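You operate a simulated robot arm through the tools that you are given. There is no shell and no other tool. Be economical: measure what you need, move in short steps, check, and stop when the job is done.

You are at the controls of a simulated two-armed robot. One attempt, no reset.

## Task
Put the 35 mm grey fixings box from the top of the site box on the shelf under the jig. Put the cable cap from the top of the site box on the low shelf of the window bench. Take the thick green packer with the largest size on its label from the top of the site box and leave it on the low shelf of the window bench. Fetch the ear guard case and stand it on the white tile. Take the yellow cube on the top of the site box and put it away on the top of the meter stand. Put the 20 mm white gauge block from the top of the site box on the top of the fixings bench and the 15 mm white gauge block on the top of the tool table. Any order will do. Set down upright: cable cap, ear guard case.

The check looks at the end state, three seconds after you hand in, the way a careful person would. Anything else that was tipped, shoved, dropped, spilled or broken makes it a failure. Lids that push on must go on centred and level and be pressed home; caps that screw on are set level and turned clockwise until they are tight.

## Robot
Two 7-joint arms with two-finger parallel grippers on one trunk, on a base that drives. Base frame: it is fixed to the floor where the robot stands at the start and does not move with it; the origin is under the middle of the robot, x ahead of it, y to its left, z up; the surface under the hand at the start is at about z = 0.555. Readings come in m, degrees, newtons and seconds.
The left shoulder is at the start at [0.05, 0.158, 0.933], the right one opposite. With the tool pointing down near the work surface each hand reaches from about 0.1 to 0.66 m from the robot's upright axis, wherever it stands, measured 20 degrees to its own side. Places, roughly: cable cap (4x3x5 cm) [0.5, 0.2, 0.6]; ear guard case [-1, -3.75, 1]; grey fixings box [0.5, 0, 0.5]; low shelf of the window bench [0.6, 1.6, 0.4]; shelf under the jig [-1.5, 1.9, 0.4]; thick green packer [0.5, -0.25, 0.5]; top of the fixings bench [-1.5, 1.5, 0.8]; top of the meter stand [-1.4, 0.6, 0.8]; top of the tool table [-2.2, 0.6, 0.8]; white gauge block [0.5, -0.25, 0.5]; white tile (9x9x1 cm) [-1.6, -2.6, 0.6]; yellow cube (3x3x3 cm) [0.5, 0, 0.6]. Payload 3.91 kg a hand.
The TCP of each hand is the grasp point between the finger pads, 0.03 m short of the fingertips. In the tool frame z runs along the fingers and y along their closing line. The gripper opens to 0.11 m. The fingers are 0.02 m wide and 0.01 m thick; the gripper's body (0.048 by 0.112 m) begins 0.055 m behind the TCP.
Orientation is told as [roll, pitch, yaw] about the base's x, y, z axes, in that order, counted from this pose: with the fingers straight down and closing along the base's y, the tool's x points along the base's -x, its y along +y and its z along -z.

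## Interface
- The arms move only by the tool move_arm. It takes "left_commands", "right_commands" or both (then of equal length, played together; a hand with none holds still); each is a list of rows, each a list of 7 numbers: the shift along the tool's x, y, z in m, then the turn, a rotation vector about the tool's x, y, z in degrees, then the finger opening in m, from 0 to 0.11. In form: [[x, y, z, wx, wy, wz, jaw], ...]. A call has 1 to 12 rows; each row shifts and turns the commanded pose from where the row before left it, along the tool's axes as they then stand. A row lasts 0.2 s, in which the tool goes at most 0.05 m and 8.6 degrees; a call with a longer step from one row to the next is refused whole, and so is a gripper value outside its range. A pose out of reach is approached as far as the arm can. The call stops where the force on the tool passes 40 N (or 10 N more than at its start, if that is more) or the arm is blocked; 0.2 s more then pass. Each finger travels about 0.153 m/s and halts on what it meets, pressing with about 28 N; the grip force reading is that of the motor and also rises with nothing between the fingers. The clock runs only during rows and for 0.2 s after the last one: add rows that do not move to give the fingers time. The reply holds the time, the measured pose of the TCP, the force on the tool along the base axes, the opening and the grip force, in the units named above and with some noise, with the torque about the TCP (base axes, N m) and any sound that the robot's microphone picked up, and new pictures: "pictures" is both (left out), scene, wrist or none (wrist: the cameras of the hands that moved).
- Cameras (640 x 400 px; columns grow to the right, rows downward): "scene" is now at [0.1267, -0.0119, 1.0723]; the picture's right is [-0.13, -0.99, 0.00], its down [-0.55, 0.07, -0.83] and it looks along [0.83, -0.11, -0.55] (base axes); focal length 258 px, centre (320, 200). "left" rides on the left gripper at [0.072, -0.017, -0.103] in its tool frame; the picture's right is [0.23, 0.97, 0.00], its down [-0.76, 0.18, -0.62] and it looks along [-0.61, 0.14, 0.78] (tool axes); focal length 222 px, centre (320, 200). "right" rides on the right gripper at [0.072, 0.017, -0.103] in its tool frame; the picture's right is [-0.23, 0.97, 0.00], its down [-0.76, -0.18, -0.62] and it looks along [-0.61, -0.14, 0.78] (tool axes); focal length 222 px, centre (320, 200). There is no depth. A picture from a camera that has moved, and an enlarged one, comes with that camera's place and axes in the base frame and with its lens.
- slide_trunk(by): slides the trunk up (or, below 0, down) by that many m; the arms and the scene camera ride with it, the base frame stays. It gives what a move gives, with no picture.
- steer(legs): drives the robot by 1 to 6 legs, each [ahead, turn to the left] in m and degrees, along the robot's own axes; the way and the turn of a leg run together, so that a leg with both is an arc; at most 1.5 m and 180 degrees a leg. The arms and the cameras ride along, it lands a little off, and it stops where it bumps. It gives what a move gives, and a new picture of the scene camera.
- aim_head(pan, tilt): turns the head with the scene camera to pan (to the left, within 80 degrees either way) and tilt (down, from -29 to 69), counted from straight ahead of the robot. It gives what a move gives, and a new picture of the scene camera.
- zoom(camera, box): a new picture of the part [left, top, right, bottom] of that camera's present view, enlarged. It takes no simulated time.
- close_job(): hands the job in; it is judged then, once.

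Go step by step. Nothing tells you exact positions but the pictures and the camera data: compare them with the known pose of the tool, close in by small moves and look again before you grip or let go. The budget is 207 turns and 260 pictures, counting those below and the enlarged ones. Unless the task says otherwise, let go and move clear before handing in, and close with one line.

The tools are called after ">>>" as a command line: name --argument value ..., lists and objects as JSON in quotes. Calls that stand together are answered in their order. move_arm: Moves the arms, as the interface text tells. Its arguments: {"type":"object","properties":{"left_commands":{"type":"array","items":{"type":"array","items":{"type":"number"}}},"right_commands":{"type":"array","items":{"type":"array","items":{"type":"number"}}},"pictures":{"type":"string","enum":["both","scene","wrist","none"]}},"required":[]} The other tools are called the same way: slide_trunk (by) slides the trunk up or down; steer (legs) drives the base; aim_head (pan, tilt) turns the head that bears the scene camera; zoom (camera, box) takes an enlarged picture of a part of a camera's view; close_job () hands the job in.

At the start:

```text
time: 0.0
left_tcp_pos: [0.534, 0.1644, 0.7973]
left_tool_rot: [0.1, 0.0, 0.2]
left_force: [0.3, -0.3, 0.6]
left_torque: [-0.03, -0.01, 0.0]
left_finger_gap: 0.1099
left_grip_force: 0.0
right_tcp_pos: [0.4177, -0.2802, 0.8622]
right_tool_rot: [0.0, 0.1, 0.3]
right_force: [-0.2, 0.5, 1.0]
right_torque: [0.0, 0.01, 0.0]
right_finger_gap: 0.11
right_grip_force: 0.2
trunk travel left (down, up): [-0.175, 0.307]
robot x, y, heading: [0.0021, -0.0014, -0.2]
head pan, tilt: [-7.4, 33.5]
```

scene: 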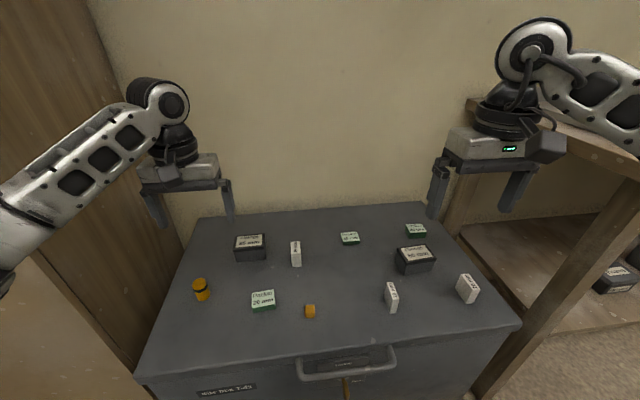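
right: 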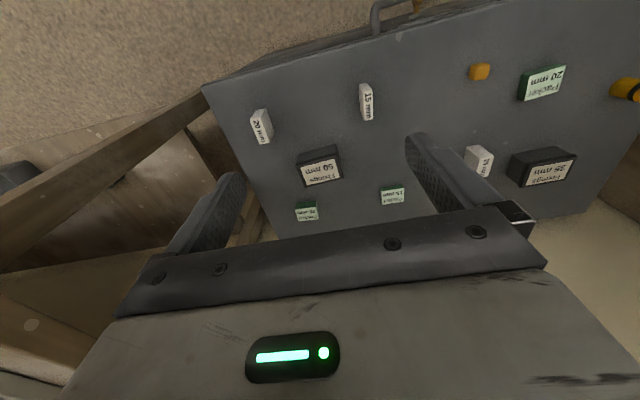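
left: 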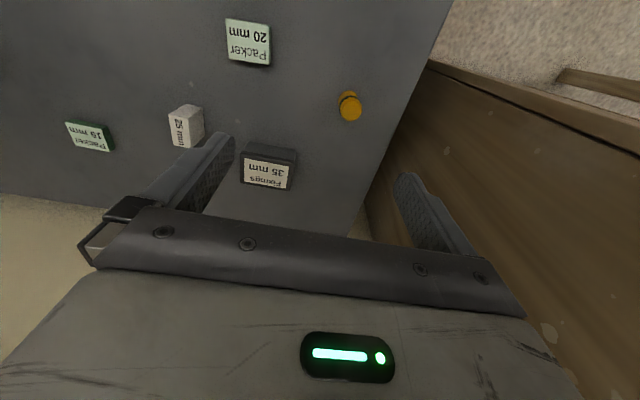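

I see the site box top with fixings boxes, gauge blocks, green packers, a cube and an orange cap. I'll enlarge to read the labels first.

>>> zoom --camera "scene" --box '[180, 210, 340, 310]'

>>> zoom --camera "scene" --box '[330, 215, 490, 315]'

>>> zoom --camera "right" --box '[230, 50, 420, 230]'

```text
4.00 times, centred on (260, 260) of scene
camera zoom: at [0.1267, -0.0119, 1.0723], right [-0.13, -0.99, 0.0], down [-0.55, 0.07, -0.83], along [0.83, -0.11, -0.55], focal length 1034 px, centre (560, -40)
```

zoom: 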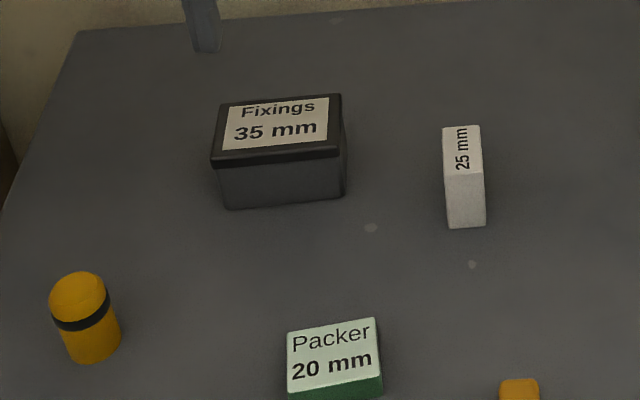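

```text
4.00 times, centred on (410, 265) of scene
camera zoom: at [0.1267, -0.0119, 1.0723], right [-0.13, -0.99, 0.0], down [-0.55, 0.07, -0.83], along [0.83, -0.11, -0.55], focal length 1034 px, centre (-40, -60)
```

zoom: 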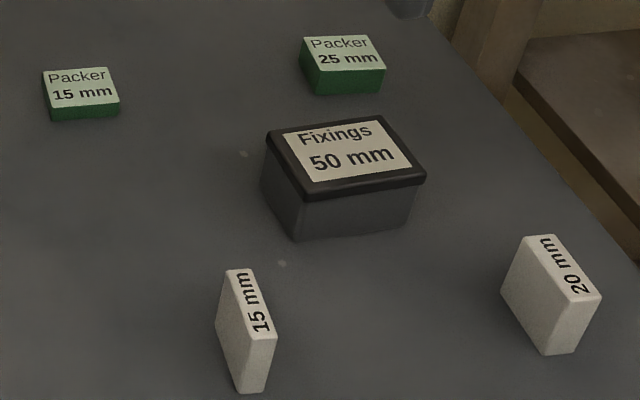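

```text
2.22 times, centred on (325, 140) of right
camera zoom: at [0.3453, -0.2632, 0.965], right [0.22, 0.97, 0.0], down [0.76, -0.17, 0.62], along [0.61, -0.14, -0.78], focal length 494 px, centre (309, 333)
```

zoom: 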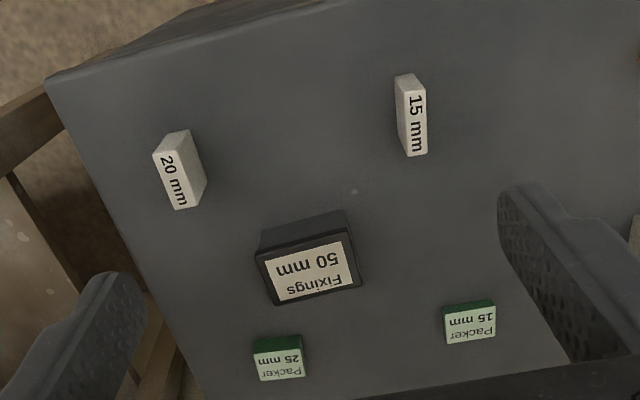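

The 25 mm packer (far right), 35 mm box (far left), 15 and 20 mm gauges, cube and cap are all located. Next I look round at the destinations.

>>> aim_head --pan 70 --tilt 25

>>> aim_head --pan -70 --tilt 25

>>> aim_head --pan 0 --tilt 60

```text
time: 1.5
left_tcp_pos: [0.5336, 0.1641, 0.7964]
left_tool_rot: [0.0, 0.0, 0.2]
left_force: [-0.2, 0.6, 0.3]
left_torque: [0.0, 0.0, -0.02]
left_finger_gap: 0.11
left_grip_force: 0.1
right_tcp_pos: [0.4179, -0.2795, 0.8625]
right_tool_rot: [0.0, 0.0, 0.1]
right_force: [0.3, -0.5, -0.6]
right_torque: [0.01, 0.01, 0.01]
right_finger_gap: 0.11
right_grip_force: 0.1
trunk travel left (down, up): [-0.175, 0.307]
robot x, y, heading: [-0.0012, 0.0048, -0.1]
head pan, tilt: [70.0, 25.0]
camera scene: at [0.0702, 0.0862, 1.0857], right [0.94, -0.34, 0.0], down [-0.14, -0.4, -0.91], along [0.31, 0.85, -0.42], focal length 258 px, centre (320, 200)
```

scene: 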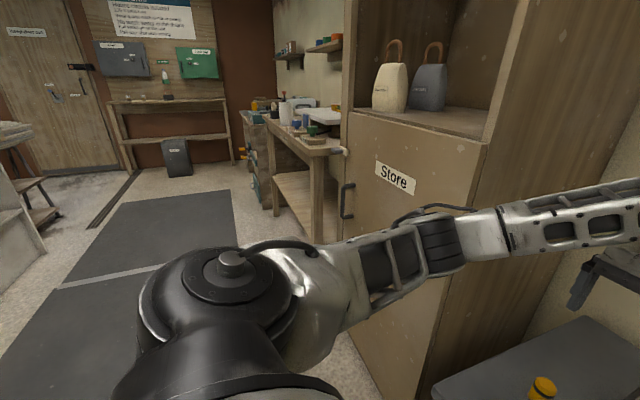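

```text
time: 3.7
left_tcp_pos: [0.5342, 0.1642, 0.7957]
left_tool_rot: [0.0, -0.1, 0.2]
left_force: [0.3, 0.1, -0.7]
left_torque: [-0.01, 0.02, -0.01]
left_finger_gap: 0.1101
left_grip_force: 0.1
right_tcp_pos: [0.4178, -0.2797, 0.8627]
right_tool_rot: [0.0, 0.0, 0.2]
right_force: [-0.3, -0.8, -0.3]
right_torque: [0.0, -0.01, -0.02]
right_finger_gap: 0.1098
right_grip_force: 0.0
trunk travel left (down, up): [-0.175, 0.307]
robot x, y, heading: [-0.0024, 0.0022, 0.0]
head pan, tilt: [-70.0, 25.0]
camera scene: at [0.0702, -0.087, 1.0857], right [-0.94, -0.34, 0.0], down [-0.14, 0.4, -0.91], along [0.31, -0.85, -0.42], focal length 258 px, centre (320, 200)
```

scene: 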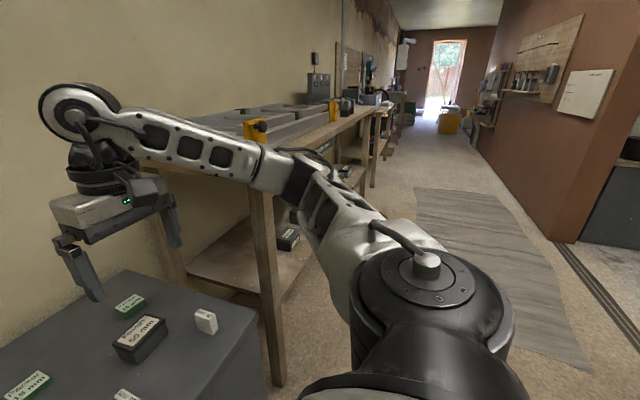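

```text
time: 5.1
left_tcp_pos: [0.5338, 0.1639, 0.7968]
left_tool_rot: [0.0, -0.1, 0.2]
left_force: [0.4, -0.8, 0.9]
left_torque: [0.01, 0.02, 0.01]
left_finger_gap: 0.11
left_grip_force: 0.2
right_tcp_pos: [0.4187, -0.2791, 0.8618]
right_tool_rot: [0.0, 0.0, 0.1]
right_force: [-0.1, 0.0, 0.3]
right_torque: [0.01, -0.01, 0.04]
right_finger_gap: 0.11
right_grip_force: 0.1
trunk travel left (down, up): [-0.175, 0.307]
robot x, y, heading: [0.0029, 0.0004, 0.2]
head pan, tilt: [0.0, 60.0]
camera scene: at [0.1053, -0.0004, 1.0357], right [0.0, -1.0, 0.0], down [-0.87, 0.0, -0.5], along [0.5, 0.0, -0.87], focal length 258 px, centre (320, 200)
```

scene: 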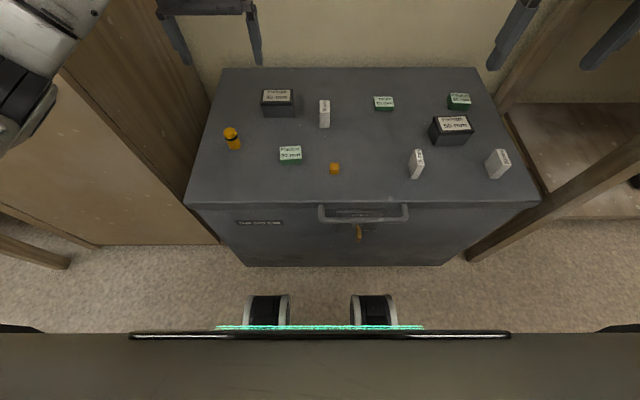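

The robot can creep ahead about 0.08 m. I want to see the window bench's low shelf better before choosing grasp angles.

>>> aim_head --pan 65 --tilt 20

>>> zoom --camera "scene" --box '[180, 80, 380, 240]'

```text
time: 6.5
left_tcp_pos: [0.535, 0.1645, 0.7977]
left_tool_rot: [0.1, 0.0, 0.3]
left_force: [-0.7, -0.3, -0.3]
left_torque: [-0.02, -0.03, 0.01]
left_finger_gap: 0.1101
left_grip_force: 0.1
right_tcp_pos: [0.4182, -0.2802, 0.8626]
right_tool_rot: [0.0, -0.1, 0.2]
right_force: [-0.2, -0.8, 0.0]
right_torque: [0.0, 0.01, -0.02]
right_finger_gap: 0.1102
right_grip_force: 0.0
trunk travel left (down, up): [-0.175, 0.307]
robot x, y, heading: [0.0006, -0.0003, 0.1]
head pan, tilt: [65.0, 20.0]
camera scene: at [0.078, 0.084, 1.0938], right [0.91, -0.42, 0.0], down [-0.14, -0.31, -0.94], along [0.4, 0.85, -0.34], focal length 258 px, centre (320, 200)
```

scene: 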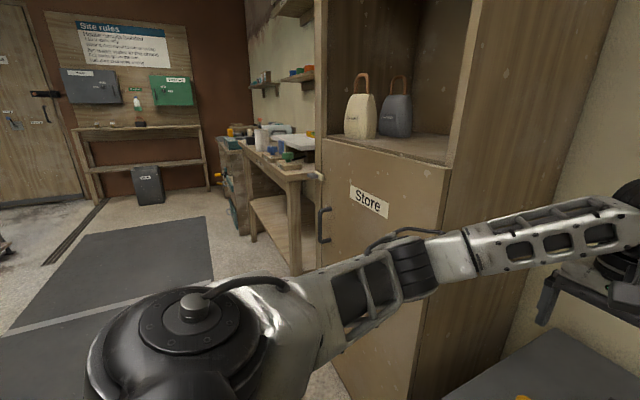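

```text
2.50 times, centred on (280, 160) of scene
camera zoom: at [0.078, 0.084, 1.0938], right [0.91, -0.42, 0.0], down [-0.14, -0.31, -0.94], along [0.4, 0.85, -0.34], focal length 646 px, centre (420, 300)
```

zoom: 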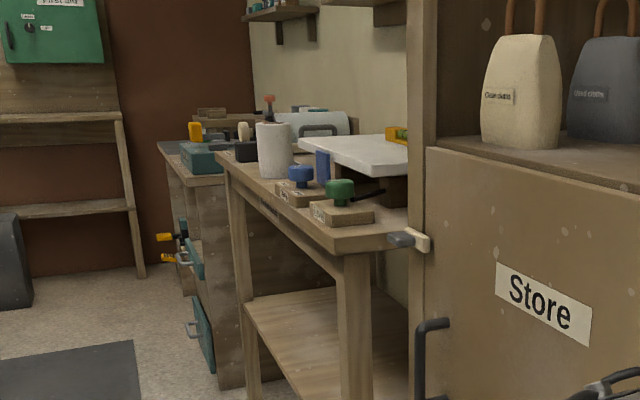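

The bench is a table with an apron and a deep low shelf, so I'll grip with the hands tilted forward. The camera rides on the robot side of each hand, so I'll spin both hands 180° about the tool axis first to keep it on top when tilted.

>>> move_arm --left_commands '[[0, 0, 0, 0, 0, 8.5, 0.11], [0, 0, 0, 0, 0, 8.5, 0.11], [0, 0, 0, 0, 0, 8.5, 0.11], [0, 0, 0, 0, 0, 8.5, 0.11], [0, 0, 0, 0, 0, 8.5, 0.11], [0, 0, 0, 0, 0, 8.5, 0.11], [0, 0, 0, 0, 0, 8.5, 0.11], [0, 0, 0, 0, 0, 8.5, 0.11], [0, 0, 0, 0, 0, 8.5, 0.11], [0, 0, 0, 0, 0, 8.5, 0.11], [0, 0, 0, 0, 0, 5, 0.11]]' --right_commands '[[0, 0, 0, 0, 0, -8.5, 0.11], [0, 0, 0, 0, 0, -8.5, 0.11], [0, 0, 0, 0, 0, -8.5, 0.11], [0, 0, 0, 0, 0, -8.5, 0.11], [0, 0, 0, 0, 0, -8.5, 0.11], [0, 0, 0, 0, 0, -8.5, 0.11], [0, 0, 0, 0, 0, -8.5, 0.11], [0, 0, 0, 0, 0, -8.5, 0.11], [0, 0, 0, 0, 0, -8.5, 0.11], [0, 0, 0, 0, 0, -8.5, 0.11], [0, 0, 0, 0, 0, -5, 0.11]]' --pictures "none"

>>> move_arm --left_commands '[[0, 0, 0, 0, 0, 8.5, 0.11], [0, 0, 0, 0, 0, 8.5, 0.11], [0, 0, 0, 0, 0, 8.5, 0.11], [0, 0, 0, 0, 0, 8.5, 0.11], [0, 0, 0, 0, 0, 8.5, 0.11], [0, 0, 0, 0, 0, 8.5, 0.11], [0, 0, 0, 0, 0, 8.5, 0.11], [0, 0, 0, 0, 0, 8.5, 0.11], [0, 0, 0, 0, 0, 8.5, 0.11], [0, 0, 0, 0, 0, 8.5, 0.11], [0, 0, 0, 0, 0, 5, 0.11]]' --right_commands '[[0, 0, 0, 0, 0, -8.5, 0.11], [0, 0, 0, 0, 0, -8.5, 0.11], [0, 0, 0, 0, 0, -8.5, 0.11], [0, 0, 0, 0, 0, -8.5, 0.11], [0, 0, 0, 0, 0, -8.5, 0.11], [0, 0, 0, 0, 0, -8.5, 0.11], [0, 0, 0, 0, 0, -8.5, 0.11], [0, 0, 0, 0, 0, -8.5, 0.11], [0, 0, 0, 0, 0, -8.5, 0.11], [0, 0, 0, 0, 0, -8.5, 0.11], [0, 0, 0, 0, 0, -5, 0.11]]' --pictures "wrist"

```text
time: 8.9
left_tcp_pos: [0.5336, 0.1639, 0.797]
left_tool_rot: [0.0, 0.0, -89.9]
left_force: [0.1, -0.6, -0.1]
left_torque: [-0.03, 0.0, -0.01]
left_finger_gap: 0.1101
left_grip_force: 0.0
right_tcp_pos: [0.3824, -0.2326, 0.8477]
right_tool_rot: [-0.2, 0.1, 53.7]
right_force: [0.8, -0.3, 0.3]
right_torque: [0.03, 0.01, 0.01]
right_finger_gap: 0.11
right_grip_force: 0.1
right hand out of reach, approached as far as the arm can: row 6, 7, 8, 9, 10, 11
trunk travel left (down, up): [-0.175, 0.307]
robot x, y, heading: [-0.0015, 0.0019, 0.0]
head pan, tilt: [65.0, 20.0]
```

```text
time: 11.3
left_tcp_pos: [0.5346, 0.1648, 0.7968]
left_tool_rot: [0.0, -0.1, -180.0]
left_force: [0.4, 0.3, 0.1]
left_torque: [-0.02, -0.01, 0.02]
left_finger_gap: 0.1098
left_grip_force: 0.0
right_tcp_pos: [0.2088, -0.1371, 0.8698]
right_tool_rot: [0.1, 0.4, 108.9]
right_force: [-0.3, 0.7, 0.0]
right_torque: [-0.04, 0.01, 0.02]
right_finger_gap: 0.1103
right_grip_force: 0.0
right hand out of reach, approached as far as the arm can: row 1, 2, 3, 4, 5, 6, 7, 8, 9, 10, 11
trunk travel left (down, up): [-0.175, 0.307]
robot x, y, heading: [0.0014, 0.0017, 0.1]
head pan, tilt: [65.0, 20.0]
camera right: at [0.2149, -0.2104, 0.9727], right [-1.0, -0.1, 0.0], down [-0.08, 0.78, 0.62], along [-0.06, 0.61, -0.79], focal length 222 px, centre (320, 200)
camera left: at [0.6069, 0.1811, 0.9009], right [0.23, -0.97, 0.0], down [-0.76, -0.18, 0.62], along [-0.61, -0.14, -0.78], focal length 222 px, centre (320, 200)
```

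right: 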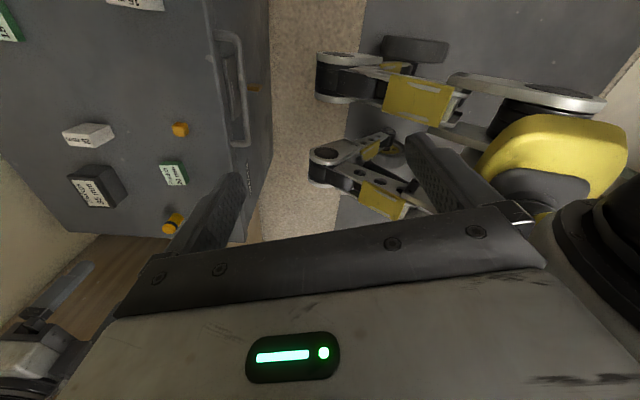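
left: 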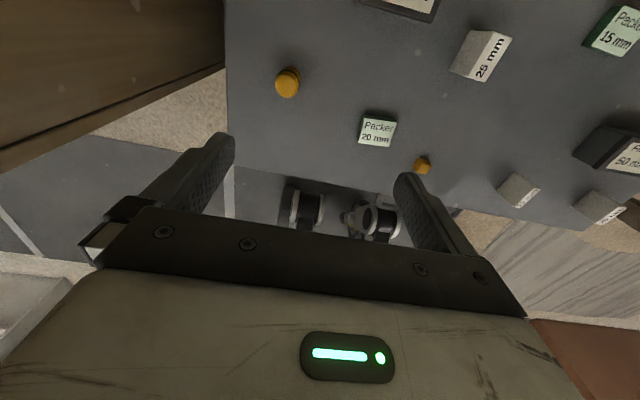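

The left hand spun fine; the right hit its limit that way, so I'll unwind it and try the opposite sense.

>>> move_arm --right_commands '[[0, 0, 0, 0, 0, 8.5, 0.11], [0, 0, 0, 0, 0, 8.5, 0.11], [0, 0, 0, 0, 0, 8.5, 0.11], [0, 0, 0, 0, 0, 8.5, 0.11], [0, 0, 0, 0, 0, 8.5, 0.11], [0, 0, 0, 0, 0, 8.5, 0.11], [0, 0, 0, 0, 0, 8.5, 0.11], [0, 0, 0, 0, 0, 8.5, 0.11], [0, 0, 0, 0, 0, 8.5, 0.11], [0, 0, 0, 0, 0, 8.5, 0.11], [0, 0, 0, 0, 0, 8.5, 0.11], [0, 0, 0, 0, 0, 8.5, 0.11]]' --pictures "none"

>>> move_arm --right_commands '[[-0.045, -0.03, 0, 0, 0, 6.5, 0.11], [-0.04, -0.03, 0, 0, 0, 0, 0.11], [-0.04, -0.03, 0, 0, 0, 0, 0.11], [-0.04, -0.03, 0, 0, 0, 0, 0.11], [-0.04, -0.02, 0, 0, 0, 0, 0.11]]' --pictures "none"

>>> move_arm --right_commands '[[0, 0, 0, 0, 0, 8.5, 0.11], [0, 0, 0, 0, 0, 8.5, 0.11], [0, 0, 0, 0, 0, 8.5, 0.11], [0, 0, 0, 0, 0, 8.5, 0.11], [0, 0, 0, 0, 0, 8.5, 0.11], [0, 0, 0, 0, 0, 8.5, 0.11], [0, 0, 0, 0, 0, 8.5, 0.11], [0, 0, 0, 0, 0, 8.5, 0.11], [0, 0, 0, 0, 0, 8.5, 0.11], [0, 0, 0, 0, 0, 8.5, 0.11], [0, 0, 0, 0, 0, 5, 0.11]]' --pictures "none"

```text
time: 13.9
left_tcp_pos: [0.5337, 0.1643, 0.7967]
left_tool_rot: [0.0, 0.0, -179.8]
left_force: [-0.3, -0.5, 0.6]
left_torque: [0.02, 0.0, 0.0]
left_finger_gap: 0.1098
left_grip_force: 0.0
right_tcp_pos: [0.2086, -0.1369, 0.8704]
right_tool_rot: [-0.4, 0.0, 6.5]
right_force: [-0.2, 0.0, -0.6]
right_torque: [-0.01, 0.03, 0.02]
right_finger_gap: 0.1101
right_grip_force: 0.2
trunk travel left (down, up): [-0.175, 0.307]
robot x, y, heading: [0.0055, 0.002, 0.1]
head pan, tilt: [65.0, 20.0]
```

```text
refused: row 1 steps farther than a row can; nothing moved
```

```text
time: 16.3
left_tcp_pos: [0.5343, 0.1638, 0.7975]
left_tool_rot: [0.0, 0.0, -179.8]
left_force: [0.1, 0.3, -1.1]
left_torque: [-0.01, 0.0, -0.02]
left_finger_gap: 0.11
left_grip_force: 0.0
right_tcp_pos: [0.209, -0.1365, 0.8696]
right_tool_rot: [0.1, -0.4, -83.4]
right_force: [0.0, -0.6, 0.0]
right_torque: [-0.02, -0.02, -0.02]
right_finger_gap: 0.1101
right_grip_force: 0.0
trunk travel left (down, up): [-0.175, 0.307]
robot x, y, heading: [-0.0049, 0.0005, -0.0]
head pan, tilt: [65.0, 20.0]
```

The right hand turns freely this way; I continue to 180° while moving it back out over the box.

>>> move_arm --right_commands '[[0, 0, 0, 0, 0, 8.5, 0.11], [0, 0, 0, 0, 0, 8.5, 0.11], [0, 0, 0, 0, 0, 8.5, 0.11], [0, 0, 0, 0, 0, 8.5, 0.11], [0, 0, 0, 0, 0, 8.5, 0.11], [0, 0, 0, 0, 0, 8.5, 0.11], [0, 0, 0, 0, 0, 8.5, 0.11], [0, 0, 0, 0, 0, 8.5, 0.11], [0, 0, 0, 0, 0, 8.5, 0.11], [0, 0, 0, 0, 0, 8.5, 0.11], [0, 0, 0, 0, 0, 8.5, 0.11], [0, 0, 0, 0, 0, 3.1, 0.11]]' --pictures "none"

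>>> move_arm --right_commands '[[0.04, 0.025, 0, 0, 0, 0, 0.11], [0.04, 0.025, 0, 0, 0, 0, 0.11], [0.04, 0.025, 0, 0, 0, 0, 0.11], [0.04, 0.025, 0, 0, 0, 0, 0.11], [0.04, 0.025, 0, 0, 0, 0, 0.11]]' --pictures "none"

>>> steer --legs '[[0.06, 0]]'

>>> aim_head --pan 0 --tilt 50

```text
time: 18.9
left_tcp_pos: [0.534, 0.1649, 0.7967]
left_tool_rot: [0.0, 0.1, -179.8]
left_force: [0.2, 0.4, -0.2]
left_torque: [0.02, -0.01, -0.01]
left_finger_gap: 0.1101
left_grip_force: 0.1
right_tcp_pos: [0.2087, -0.1376, 0.87]
right_tool_rot: [0.2, 0.2, -179.9]
right_force: [0.1, 0.6, 0.7]
right_torque: [0.04, 0.02, -0.01]
right_finger_gap: 0.11
right_grip_force: 0.1
trunk travel left (down, up): [-0.175, 0.307]
robot x, y, heading: [-0.0003, 0.0023, -0.1]
head pan, tilt: [65.0, 20.0]
```

```text
time: 20.1
left_tcp_pos: [0.5336, 0.1641, 0.7972]
left_tool_rot: [0.0, -0.1, -179.8]
left_force: [-0.3, -0.5, 0.6]
left_torque: [-0.02, -0.01, 0.01]
left_finger_gap: 0.1097
left_grip_force: 0.0
right_tcp_pos: [0.4046, -0.2599, 0.8673]
right_tool_rot: [0.4, 0.0, -179.8]
right_force: [-1.0, -0.1, 0.2]
right_torque: [0.0, -0.01, -0.01]
right_finger_gap: 0.1098
right_grip_force: 0.1
trunk travel left (down, up): [-0.175, 0.307]
robot x, y, heading: [-0.0028, -0.002, -0.1]
head pan, tilt: [65.0, 20.0]
```

```text
time: 21.1
left_tcp_pos: [0.5941, 0.1645, 0.7968]
left_tool_rot: [0.0, 0.1, -179.8]
left_force: [-0.8, -0.1, 0.1]
left_torque: [0.04, -0.01, 0.01]
left_finger_gap: 0.11
left_grip_force: 0.1
right_tcp_pos: [0.4645, -0.2592, 0.867]
right_tool_rot: [0.3, 0.2, -179.9]
right_force: [-0.1, -0.3, 0.8]
right_torque: [0.01, 0.02, -0.04]
right_finger_gap: 0.11
right_grip_force: 0.1
trunk travel left (down, up): [-0.175, 0.307]
robot x, y, heading: [0.0602, -0.0038, -0.2]
head pan, tilt: [65.0, 20.0]
camera scene: at [0.1386, 0.084, 1.0938], right [0.91, -0.42, 0.0], down [-0.14, -0.31, -0.94], along [0.4, 0.85, -0.34], focal length 258 px, centre (320, 200)
```

scene: 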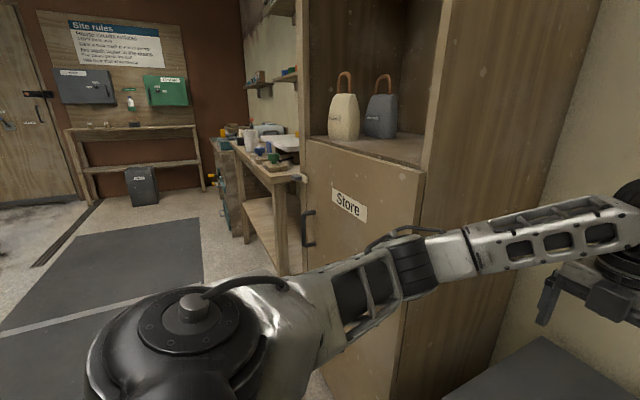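

```text
time: 22.4
left_tcp_pos: [0.5952, 0.164, 0.7967]
left_tool_rot: [0.0, 0.1, -179.8]
left_force: [-0.1, 0.0, -0.1]
left_torque: [0.01, 0.01, -0.01]
left_finger_gap: 0.1098
left_grip_force: 0.1
right_tcp_pos: [0.4654, -0.2595, 0.8668]
right_tool_rot: [0.4, 0.2, -179.8]
right_force: [0.1, 0.1, -0.7]
right_torque: [0.05, 0.0, -0.02]
right_finger_gap: 0.1101
right_grip_force: 0.0
trunk travel left (down, up): [-0.175, 0.307]
robot x, y, heading: [0.0609, -0.0001, -0.2]
head pan, tilt: [0.0, 50.0]
camera scene: at [0.1762, -0.0004, 1.0483], right [0.0, -1.0, 0.0], down [-0.77, 0.0, -0.64], along [0.64, 0.0, -0.77], focal length 258 px, centre (320, 200)
```

scene: 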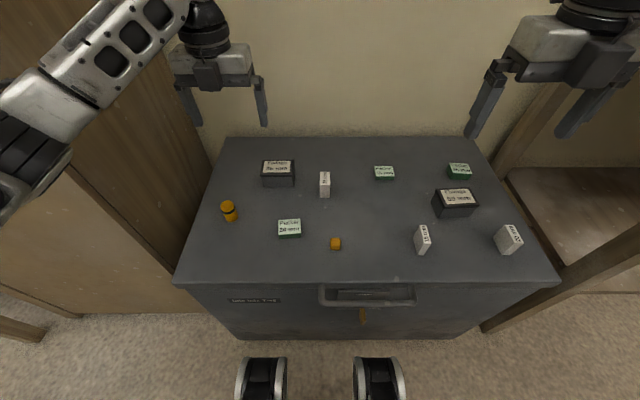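

The cap is at about (0.536, 0.206), the 25 mm packer at (0.689, -0.373). I'll bring both hands back and tilt them forward.

>>> move_arm --left_commands '[[-0.04, -0.01, 0, 0, 0, 0, 0.11], [-0.04, -0.01, 0, 0, 0, 0, 0.11], [-0.04, -0.01, 0, 0, 0, 0, 0.11], [-0.025, -0.012, 0, 0, 0, 0, 0.11], [0, 0, 0, 0, 8.5, 0, 0.08], [0, 0, 0, 0, 8.5, 0, 0.08], [0, 0, 0, 0, 8.5, 0, 0.08], [0, 0, 0, 0, 8.5, 0, 0.08], [0, 0, 0, 0, 8.5, 0, 0.08], [0, 0, 0, 0, 8.5, 0, 0.08], [0, 0, 0, 0, 8.5, 0, 0.08]]' --right_commands '[[0.035, 0.02, 0, 0, 0, 0, 0.11], [0.03, 0.02, 0, 0, 0, 0, 0.11], [0.03, 0.02, 0, 0, 0, 0, 0.11], [0, 0.02, 0, 0, 0, 0, 0.11], [0, 0.02, 0, 0, 8.5, 0, 0.11], [0, 0.013, 0, 0, 8.5, 0, 0.11], [0, 0, 0, 0, 8.5, 0, 0.11], [0, 0, 0, 0, 8.5, 0, 0.11], [0, 0, 0, 0, 6, 0, 0.11], [0, 0, 0, 0, 5, 0, 0.11], [0, 0, 0, 0, 0, 0, 0.11]]'

```text
time: 24.8
left_tcp_pos: [0.4896, 0.2021, 0.7941]
left_tool_rot: [0.1, 59.5, -179.6]
left_force: [-0.1, -0.8, 0.1]
left_torque: [0.04, 0.02, 0.02]
left_finger_gap: 0.0801
left_grip_force: 0.1
left hand out of reach, approached as far as the arm can: row 9, 10, 11
right_tcp_pos: [0.5602, -0.3714, 0.8672]
right_tool_rot: [0.5, 45.2, -179.5]
right_force: [0.1, 0.7, 0.2]
right_torque: [0.03, 0.0, -0.03]
right_finger_gap: 0.1098
right_grip_force: 0.0
trunk travel left (down, up): [-0.175, 0.307]
robot x, y, heading: [0.0634, 0.0015, -0.1]
head pan, tilt: [0.0, 50.0]
camera scene: at [0.1762, -0.0005, 1.0483], right [0.0, -1.0, 0.0], down [-0.77, 0.0, -0.64], along [0.64, 0.0, -0.77], focal length 258 px, centre (320, 200)
camera right: at [0.5374, -0.3876, 0.9917], right [-0.16, -0.98, -0.16], down [-0.98, 0.17, -0.1], along [0.13, 0.14, -0.98], focal length 222 px, centre (320, 200)
camera left: at [0.4368, 0.2185, 0.9089], right [0.12, -0.97, 0.2], down [-0.92, -0.18, -0.34], along [0.37, -0.14, -0.92], focal length 222 px, centre (320, 200)
```

scene: 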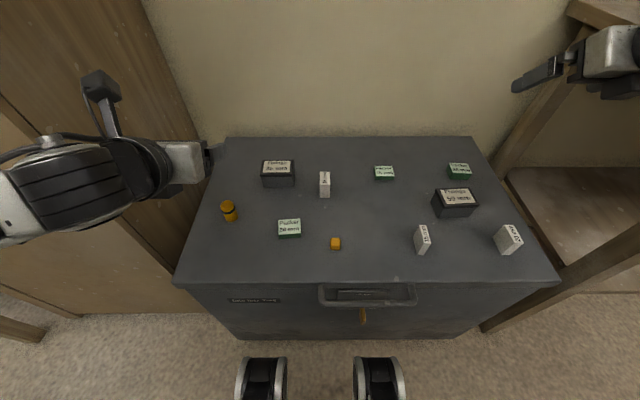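
right: 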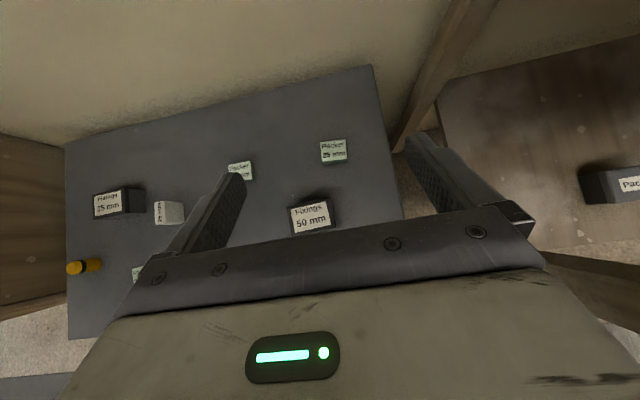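
left: 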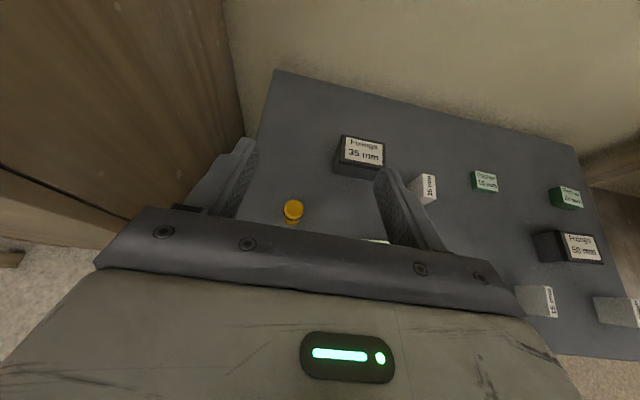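

Both hands look well lined up. I'll lower the left to just above the cap and the right to above the packer, then look.

>>> move_arm --left_commands '[[-0.0275, -0.001, 0.0295, 0, 0, 0, 0.08], [-0.0275, -0.001, 0.0295, 0, 0, 0, 0.08], [-0.0275, -0.001, 0.0295, 0, 0, 0, 0.08], [-0.0275, -0.001, 0.0295, 0, 0, 0, 0.08], [0, 0, 0, 0, 0, 0, 0.08], [0, 0, 0, 0, 0, 0, 0.08]]' --right_commands '[[-0.0118, 0, 0.0395, 0, 0, 0, 0.11], [-0.0118, 0, 0.0395, 0, 0, 0, 0.11], [-0.0118, 0, 0.0395, 0, 0, 0, 0.11], [-0.0118, 0, 0.0395, 0, 0, 0, 0.11], [-0.0118, 0, 0.0395, 0, 0, 0, 0.11], [-0.0118, 0, 0.0395, 0, 0, 0, 0.11]]'

```text
time: 26.2
left_tcp_pos: [0.5327, 0.2023, 0.6417]
left_tool_rot: [-0.1, 59.5, -179.8]
left_force: [-0.9, -0.2, 0.3]
left_torque: [0.07, -0.02, 0.03]
left_finger_gap: 0.0798
left_grip_force: 0.0
right_tcp_pos: [0.6765, -0.3714, 0.6523]
right_tool_rot: [0.6, 45.1, -179.4]
right_force: [0.6, 0.3, 0.4]
right_torque: [0.02, 0.04, 0.04]
right_finger_gap: 0.11
right_grip_force: 0.0
trunk travel left (down, up): [-0.175, 0.307]
robot x, y, heading: [0.0614, 0.0017, 0.0]
head pan, tilt: [0.0, 50.0]
camera scene: at [0.1761, -0.0004, 1.0483], right [0.0, -1.0, 0.0], down [-0.77, 0.0, -0.64], along [0.64, 0.0, -0.77], focal length 258 px, centre (320, 200)
camera right: at [0.6541, -0.3877, 0.7758], right [-0.16, -0.98, -0.15], down [-0.98, 0.17, -0.1], along [0.13, 0.14, -0.98], focal length 222 px, centre (320, 200)
camera left: at [0.4815, 0.2195, 0.7568], right [0.12, -0.97, 0.2], down [-0.92, -0.18, -0.34], along [0.37, -0.14, -0.92], focal length 222 px, centre (320, 200)
```

scene: 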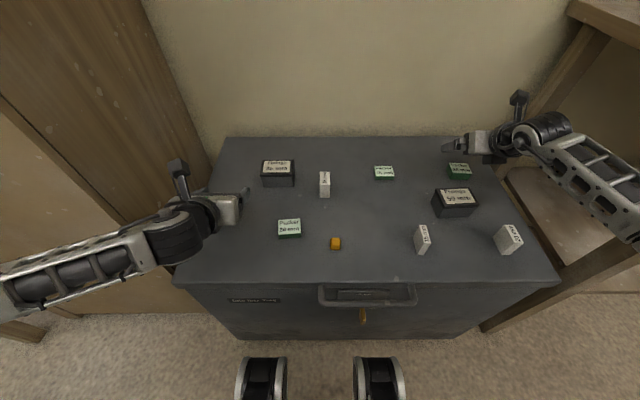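
right: 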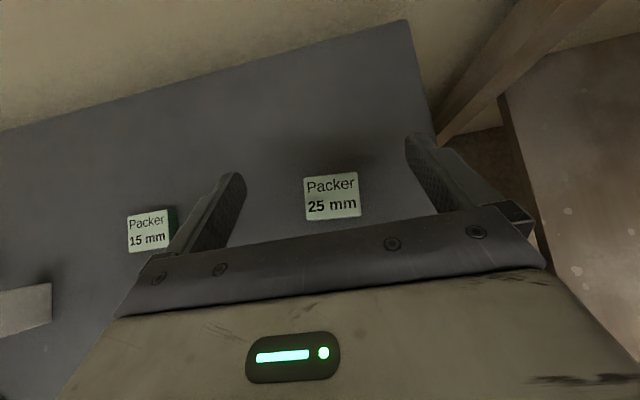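
left: 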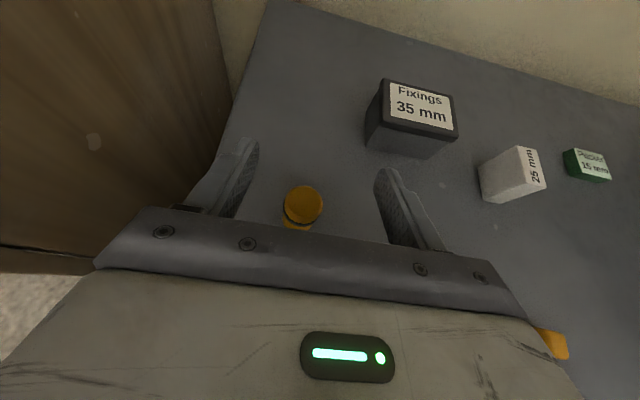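

The cap is nearly centred between the left fingers and the packer between the right ones. I'll lower both to grip height and close.

>>> move_arm --left_commands '[[-0.0255, -0.003, 0.018, 0, 0, 0, 0.08], [-0.0255, -0.002, 0.018, 0, 0, 0, 0.08], [0, 0, 0, 0, 0, 0, 0.08], [0, 0, 0, 0, 0, 0, 0.0], [0, 0, 0, 0, 0, 0, 0.0], [0, 0, 0, 0, 0, 0, 0.0]]' --right_commands '[[-0.027, 0, 0.02, 0, 0, 0, 0.11], [-0.027, 0, 0.02, 0, 0, 0, 0.11], [0, 0, 0, 0, 0, 0, 0.11], [0, 0, 0, 0, 0, 0, 0.0], [0, 0, 0, 0, 0, 0, 0.0], [0, 0, 0, 0, 0, 0, 0.0]]'

```text
time: 27.6
left_tcp_pos: [0.5402, 0.209, 0.5782]
left_tool_rot: [-0.2, 59.8, -179.8]
left_force: [0.6, 2.6, 15.9]
left_torque: [0.06, -0.36, 0.09]
left_finger_gap: 0.0286
left_grip_force: 28.2
right_tcp_pos: [0.6676, -0.3726, 0.5857]
right_tool_rot: [0.5, 45.2, -179.5]
right_force: [-0.3, -0.5, 0.3]
right_torque: [0.03, -0.02, 0.02]
right_finger_gap: 0.0493
right_grip_force: 27.8
trunk travel left (down, up): [-0.175, 0.307]
robot x, y, heading: [0.0624, -0.0018, 0.0]
head pan, tilt: [0.0, 50.0]
camera scene: at [0.1753, -0.0008, 1.0485], right [0.0, -1.0, 0.0], down [-0.77, 0.0, -0.64], along [0.64, 0.0, -0.77], focal length 258 px, centre (320, 200)
camera right: at [0.6447, -0.3893, 0.7089], right [-0.16, -0.98, -0.16], down [-0.98, 0.17, -0.1], along [0.13, 0.14, -0.98], focal length 222 px, centre (320, 200)
camera left: at [0.4877, 0.2252, 0.6938], right [0.12, -0.97, 0.2], down [-0.92, -0.18, -0.35], along [0.37, -0.14, -0.92], focal length 222 px, centre (320, 200)
```

scene: 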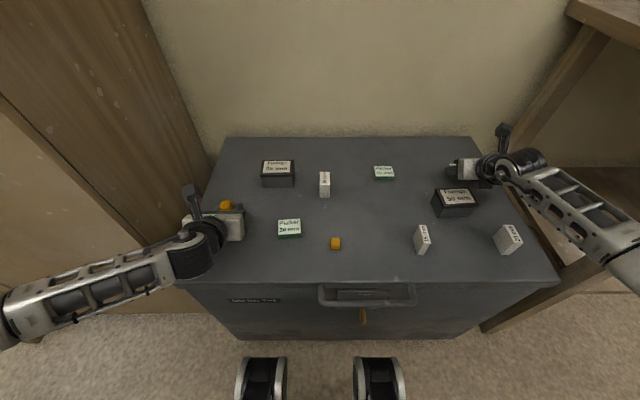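
right: 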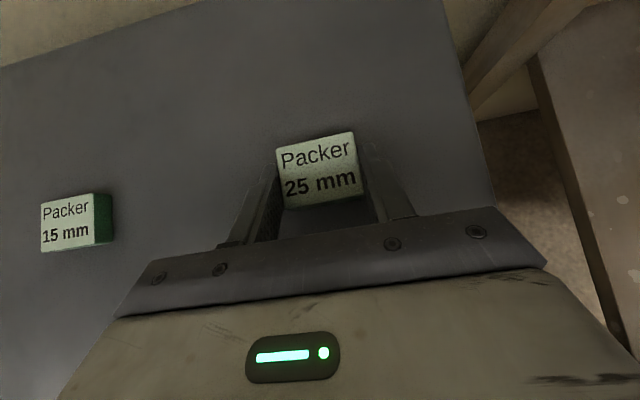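
left: 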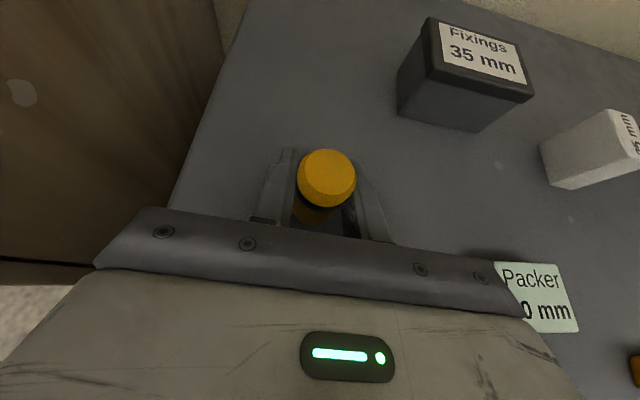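

Both gripped (28.6 mm and 49 mm openings). I'll lift straight up.

>>> move_arm --left_commands '[[0.0345, 0, -0.0203, 0, 0, 0, 0.0], [0.0345, 0, -0.0203, 0, 0, 0, 0.0], [0.0345, 0, -0.0203, 0, 0, 0, 0.0], [0, 0, 0, 0, 0, 0, 0]]' --right_commands '[[0.0284, 0, -0.0282, 0, 0, 0, 0], [0.0284, 0, -0.0282, 0, 0, 0, 0], [0.0284, 0, -0.0282, 0, 0, 0, 0], [0.0284, 0, -0.0282, 0, 0, 0, 0]]'

>>> move_arm --right_commands '[[-0.028, -0.02, -0.028, 0, 0, 0, 0], [-0.028, -0.02, -0.028, 0, 0, 0, 0], [-0.028, -0.02, -0.028, 0, 0, 0, 0], [-0.028, -0.02, -0.028, 0, 0, 0, 0]]' --pictures "none"

>>> steer --legs '[[-0.45, 0]]'

```text
time: 28.6
left_tcp_pos: [0.5409, 0.2083, 0.6987]
left_tool_rot: [0.0, 59.4, -179.7]
left_force: [-0.4, 0.5, -0.5]
left_torque: [-0.01, -0.04, 0.02]
left_finger_gap: 0.0285
left_grip_force: 28.4
right_tcp_pos: [0.6651, -0.3703, 0.7454]
right_tool_rot: [0.5, 45.2, -179.5]
right_force: [0.0, -1.0, 0.1]
right_torque: [0.0, 0.01, 0.03]
right_finger_gap: 0.0495
right_grip_force: 27.5
trunk travel left (down, up): [-0.175, 0.307]
robot x, y, heading: [0.0609, 0.0007, -0.0]
head pan, tilt: [0.0, 50.0]
camera scene: at [0.1762, -0.0005, 1.0482], right [0.0, -1.0, 0.0], down [-0.77, 0.0, -0.64], along [0.64, 0.0, -0.77], focal length 258 px, centre (320, 200)
camera right: at [0.6434, -0.3866, 0.8689], right [-0.16, -0.98, -0.16], down [-0.98, 0.17, -0.1], along [0.13, 0.14, -0.98], focal length 222 px, centre (320, 200)
camera left: at [0.4898, 0.2247, 0.8141], right [0.12, -0.97, 0.2], down [-0.92, -0.18, -0.34], along [0.36, -0.14, -0.92], focal length 222 px, centre (320, 200)
```

scene: 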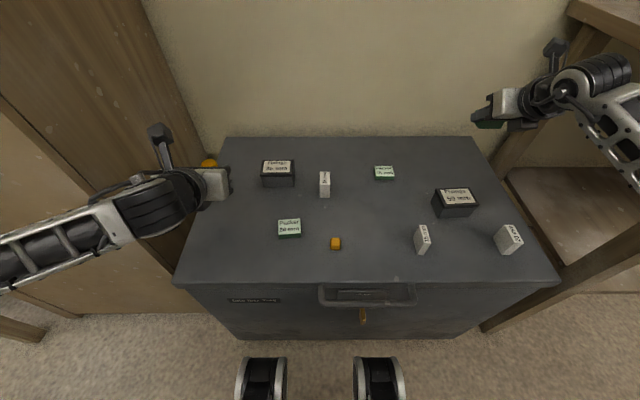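
right: 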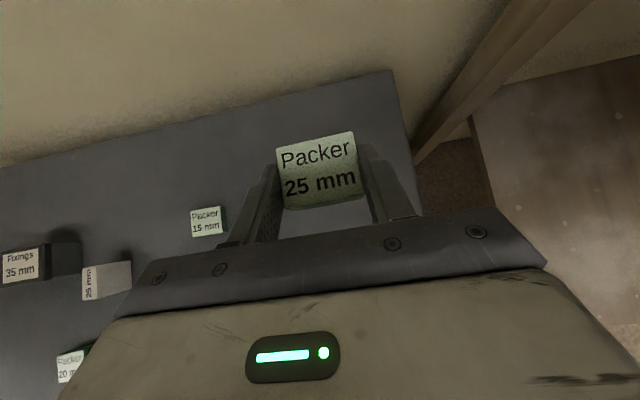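
left: 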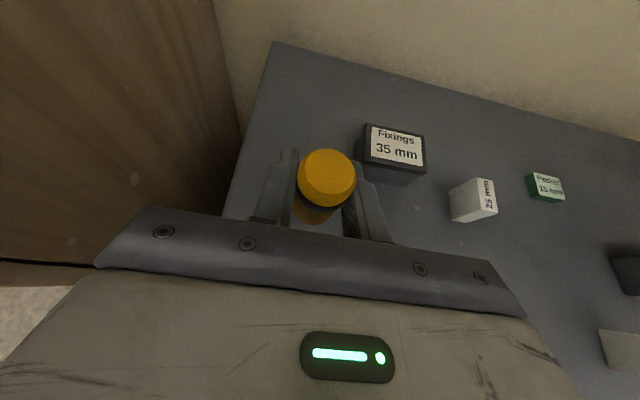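

```text
time: 29.6
left_tcp_pos: [0.5432, 0.2096, 0.6985]
left_tool_rot: [0.0, 59.5, -179.8]
left_force: [0.2, -0.3, -0.3]
left_torque: [0.01, 0.01, 0.04]
left_finger_gap: 0.0286
left_grip_force: 28.1
right_tcp_pos: [0.5066, -0.2909, 0.7454]
right_tool_rot: [0.5, 45.0, -179.7]
right_force: [-0.6, 0.5, -0.6]
right_torque: [-0.02, -0.02, 0.01]
right_finger_gap: 0.0492
right_grip_force: 28.0
trunk travel left (down, up): [-0.175, 0.307]
robot x, y, heading: [0.0632, -0.0008, 0.2]
head pan, tilt: [0.0, 50.0]
```

```text
time: 32.4
left_tcp_pos: [0.0911, 0.2072, 0.6984]
left_tool_rot: [0.0, 59.4, 180.0]
left_force: [-0.3, 1.0, -0.5]
left_torque: [0.0, -0.04, 0.0]
left_finger_gap: 0.0281
left_grip_force: 28.2
right_tcp_pos: [0.0537, -0.2927, 0.745]
right_tool_rot: [0.4, 45.1, -179.8]
right_force: [-0.6, 0.3, 0.7]
right_torque: [0.02, -0.01, -0.01]
right_finger_gap: 0.049
right_grip_force: 27.7
trunk travel left (down, up): [-0.175, 0.307]
robot x, y, heading: [-0.391, -0.002, -0.4]
head pan, tilt: [0.0, 50.0]
camera scene: at [-0.276, 0.0004, 1.0482], right [-0.01, -1.0, 0.0], down [-0.77, 0.01, -0.64], along [0.64, 0.0, -0.77], focal length 258 px, centre (320, 200)
```

scene: 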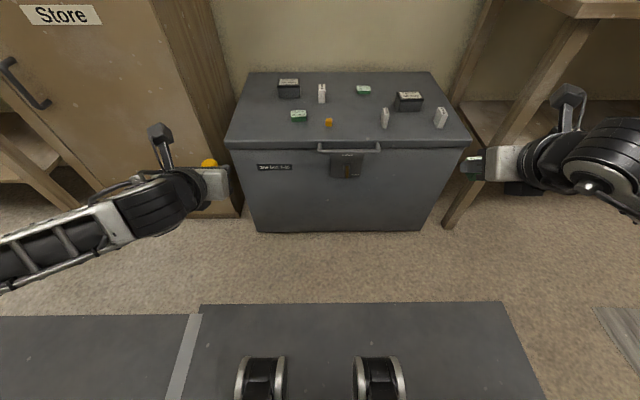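

Both objects are held and clear. I'll turn left, drive along to the window bench, and turn to face it.

>>> steer --legs '[[0, 90], [1.5, 0], [0, -90]]'

>>> aim_head --pan 0 --tilt 35

```text
time: 47.6
left_tcp_pos: [0.0791, 1.743, 0.6987]
left_tool_rot: [0.0, 59.5, 180.0]
left_force: [0.2, -1.1, 0.0]
left_torque: [0.02, -0.02, 0.05]
left_finger_gap: 0.026
left_grip_force: 28.6
right_tcp_pos: [0.043, 1.2419, 0.7448]
right_tool_rot: [0.6, 45.3, -179.7]
right_force: [-0.2, 0.1, 0.7]
right_torque: [0.0, 0.03, -0.01]
right_finger_gap: 0.0492
right_grip_force: 28.3
trunk travel left (down, up): [-0.175, 0.307]
robot x, y, heading: [-0.4031, 1.5357, -0.5]
head pan, tilt: [0.0, 50.0]
camera scene: at [-0.2876, 1.5346, 1.0482], right [0.0, -1.0, 0.0], down [-0.77, 0.0, -0.64], along [0.64, 0.0, -0.77], focal length 258 px, centre (320, 200)
```

scene: 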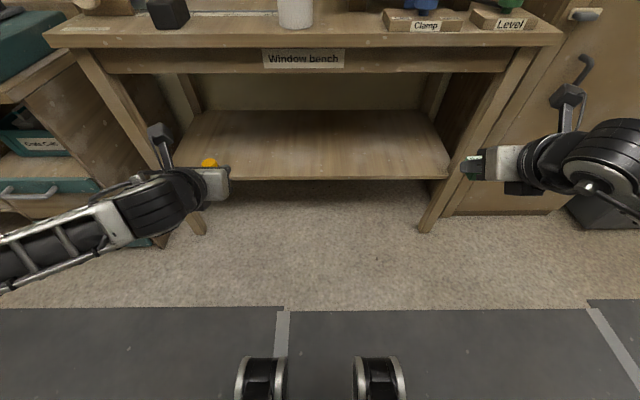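

```text
time: 48.4
left_tcp_pos: [0.0793, 1.7417, 0.698]
left_tool_rot: [-0.1, 59.5, 180.0]
left_force: [0.3, 0.7, 0.4]
left_torque: [0.0, 0.0, -0.04]
left_finger_gap: 0.0261
left_grip_force: 27.4
right_tcp_pos: [0.0434, 1.2419, 0.7441]
right_tool_rot: [0.5, 45.1, -179.6]
right_force: [-0.4, -1.2, -0.2]
right_torque: [0.03, 0.01, -0.02]
right_finger_gap: 0.0494
right_grip_force: 27.6
trunk travel left (down, up): [-0.175, 0.307]
robot x, y, heading: [-0.4042, 1.5374, -0.4]
head pan, tilt: [0.0, 35.0]
camera scene: at [-0.2766, 1.5345, 1.0699], right [0.0, -1.0, 0.0], down [-0.57, 0.0, -0.82], along [0.82, 0.0, -0.57], focal length 258 px, centre (320, 200)
```

scene: 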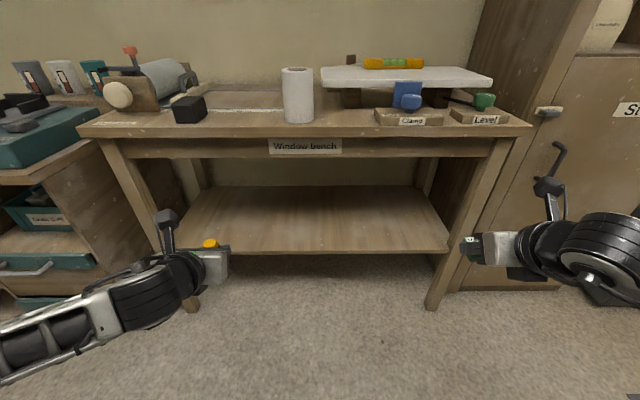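

The low shelf lies from about x=0.375 back, y 1.08–2.0, under an apron at z≈0.77. I'll lower the trunk and hands and check the grips.

>>> slide_trunk --by -0.17

>>> move_arm --left_commands '[[-0.025, 0, 0.015, 0, 0, 0, 0], [-0.013, 0, 0.0077, 0, 0, 0, 0], [0, 0, 0, 0, 0, 0, 0]]' --right_commands '[[-0.028, 0, 0.028, 0, 0, 0, 0], [-0.028, 0, 0.028, 0, 0, 0, 0], [-0.007, 0, 0.007, 0, 0, 0, 0]]'

```text
time: 50.3
left_tcp_pos: [0.0798, 1.7418, 0.529]
left_tool_rot: [0.1, 59.5, 180.0]
left_force: [0.7, 0.4, -0.2]
left_torque: [-0.02, -0.01, 0.04]
left_finger_gap: 0.0258
left_grip_force: 27.5
right_tcp_pos: [0.0433, 1.2417, 0.5756]
right_tool_rot: [0.4, 45.2, -179.7]
right_force: [0.1, -0.1, -0.4]
right_torque: [0.0, 0.0, 0.0]
right_finger_gap: 0.0492
right_grip_force: 27.9
trunk travel left (down, up): [-0.005, 0.477]
robot x, y, heading: [-0.4024, 1.5348, -0.4]
head pan, tilt: [0.0, 35.0]
```

```text
time: 51.1
left_tcp_pos: [0.0795, 1.7408, 0.4837]
left_tool_rot: [0.0, 59.5, 180.1]
left_force: [0.2, -0.1, 0.4]
left_torque: [0.02, -0.03, -0.01]
left_finger_gap: 0.0259
left_grip_force: 28.0
right_tcp_pos: [0.0437, 1.241, 0.486]
right_tool_rot: [0.5, 45.3, -179.6]
right_force: [0.5, -0.2, -0.3]
right_torque: [0.01, -0.01, 0.01]
right_finger_gap: 0.0492
right_grip_force: 28.2
trunk travel left (down, up): [-0.005, 0.477]
robot x, y, heading: [-0.4015, 1.5376, -0.4]
head pan, tilt: [0.0, 35.0]
camera scene: at [-0.2766, 1.5345, 0.9], right [0.0, -1.0, 0.0], down [-0.57, 0.0, -0.82], along [0.82, 0.0, -0.57], focal length 258 px, centre (320, 200)
camera right: at [0.0213, 1.2254, 0.6098], right [-0.16, -0.97, -0.15], down [-0.98, 0.18, -0.1], along [0.13, 0.14, -0.98], focal length 222 px, centre (320, 200)
camera left: at [0.0273, 1.7573, 0.5993], right [0.12, -0.97, 0.2], down [-0.92, -0.18, -0.34], along [0.37, -0.14, -0.92], focal length 222 px, centre (320, 200)
```

scene: 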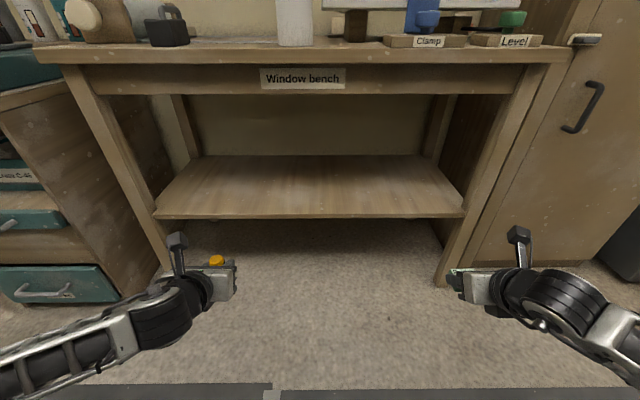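
right: 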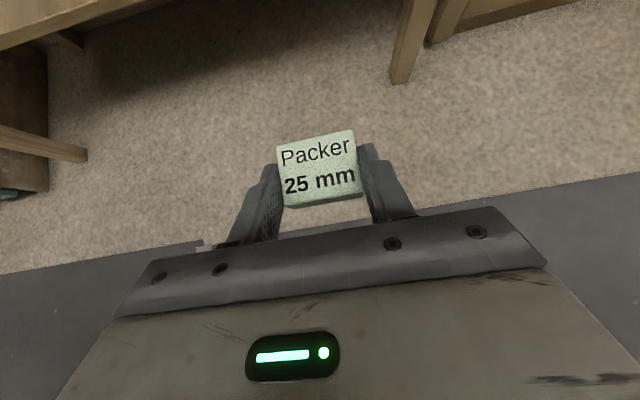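
left: 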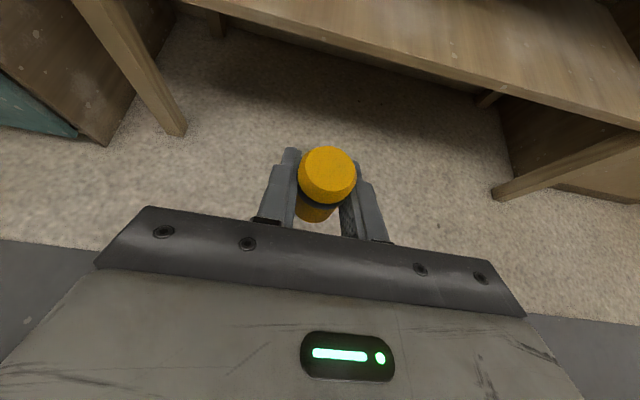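

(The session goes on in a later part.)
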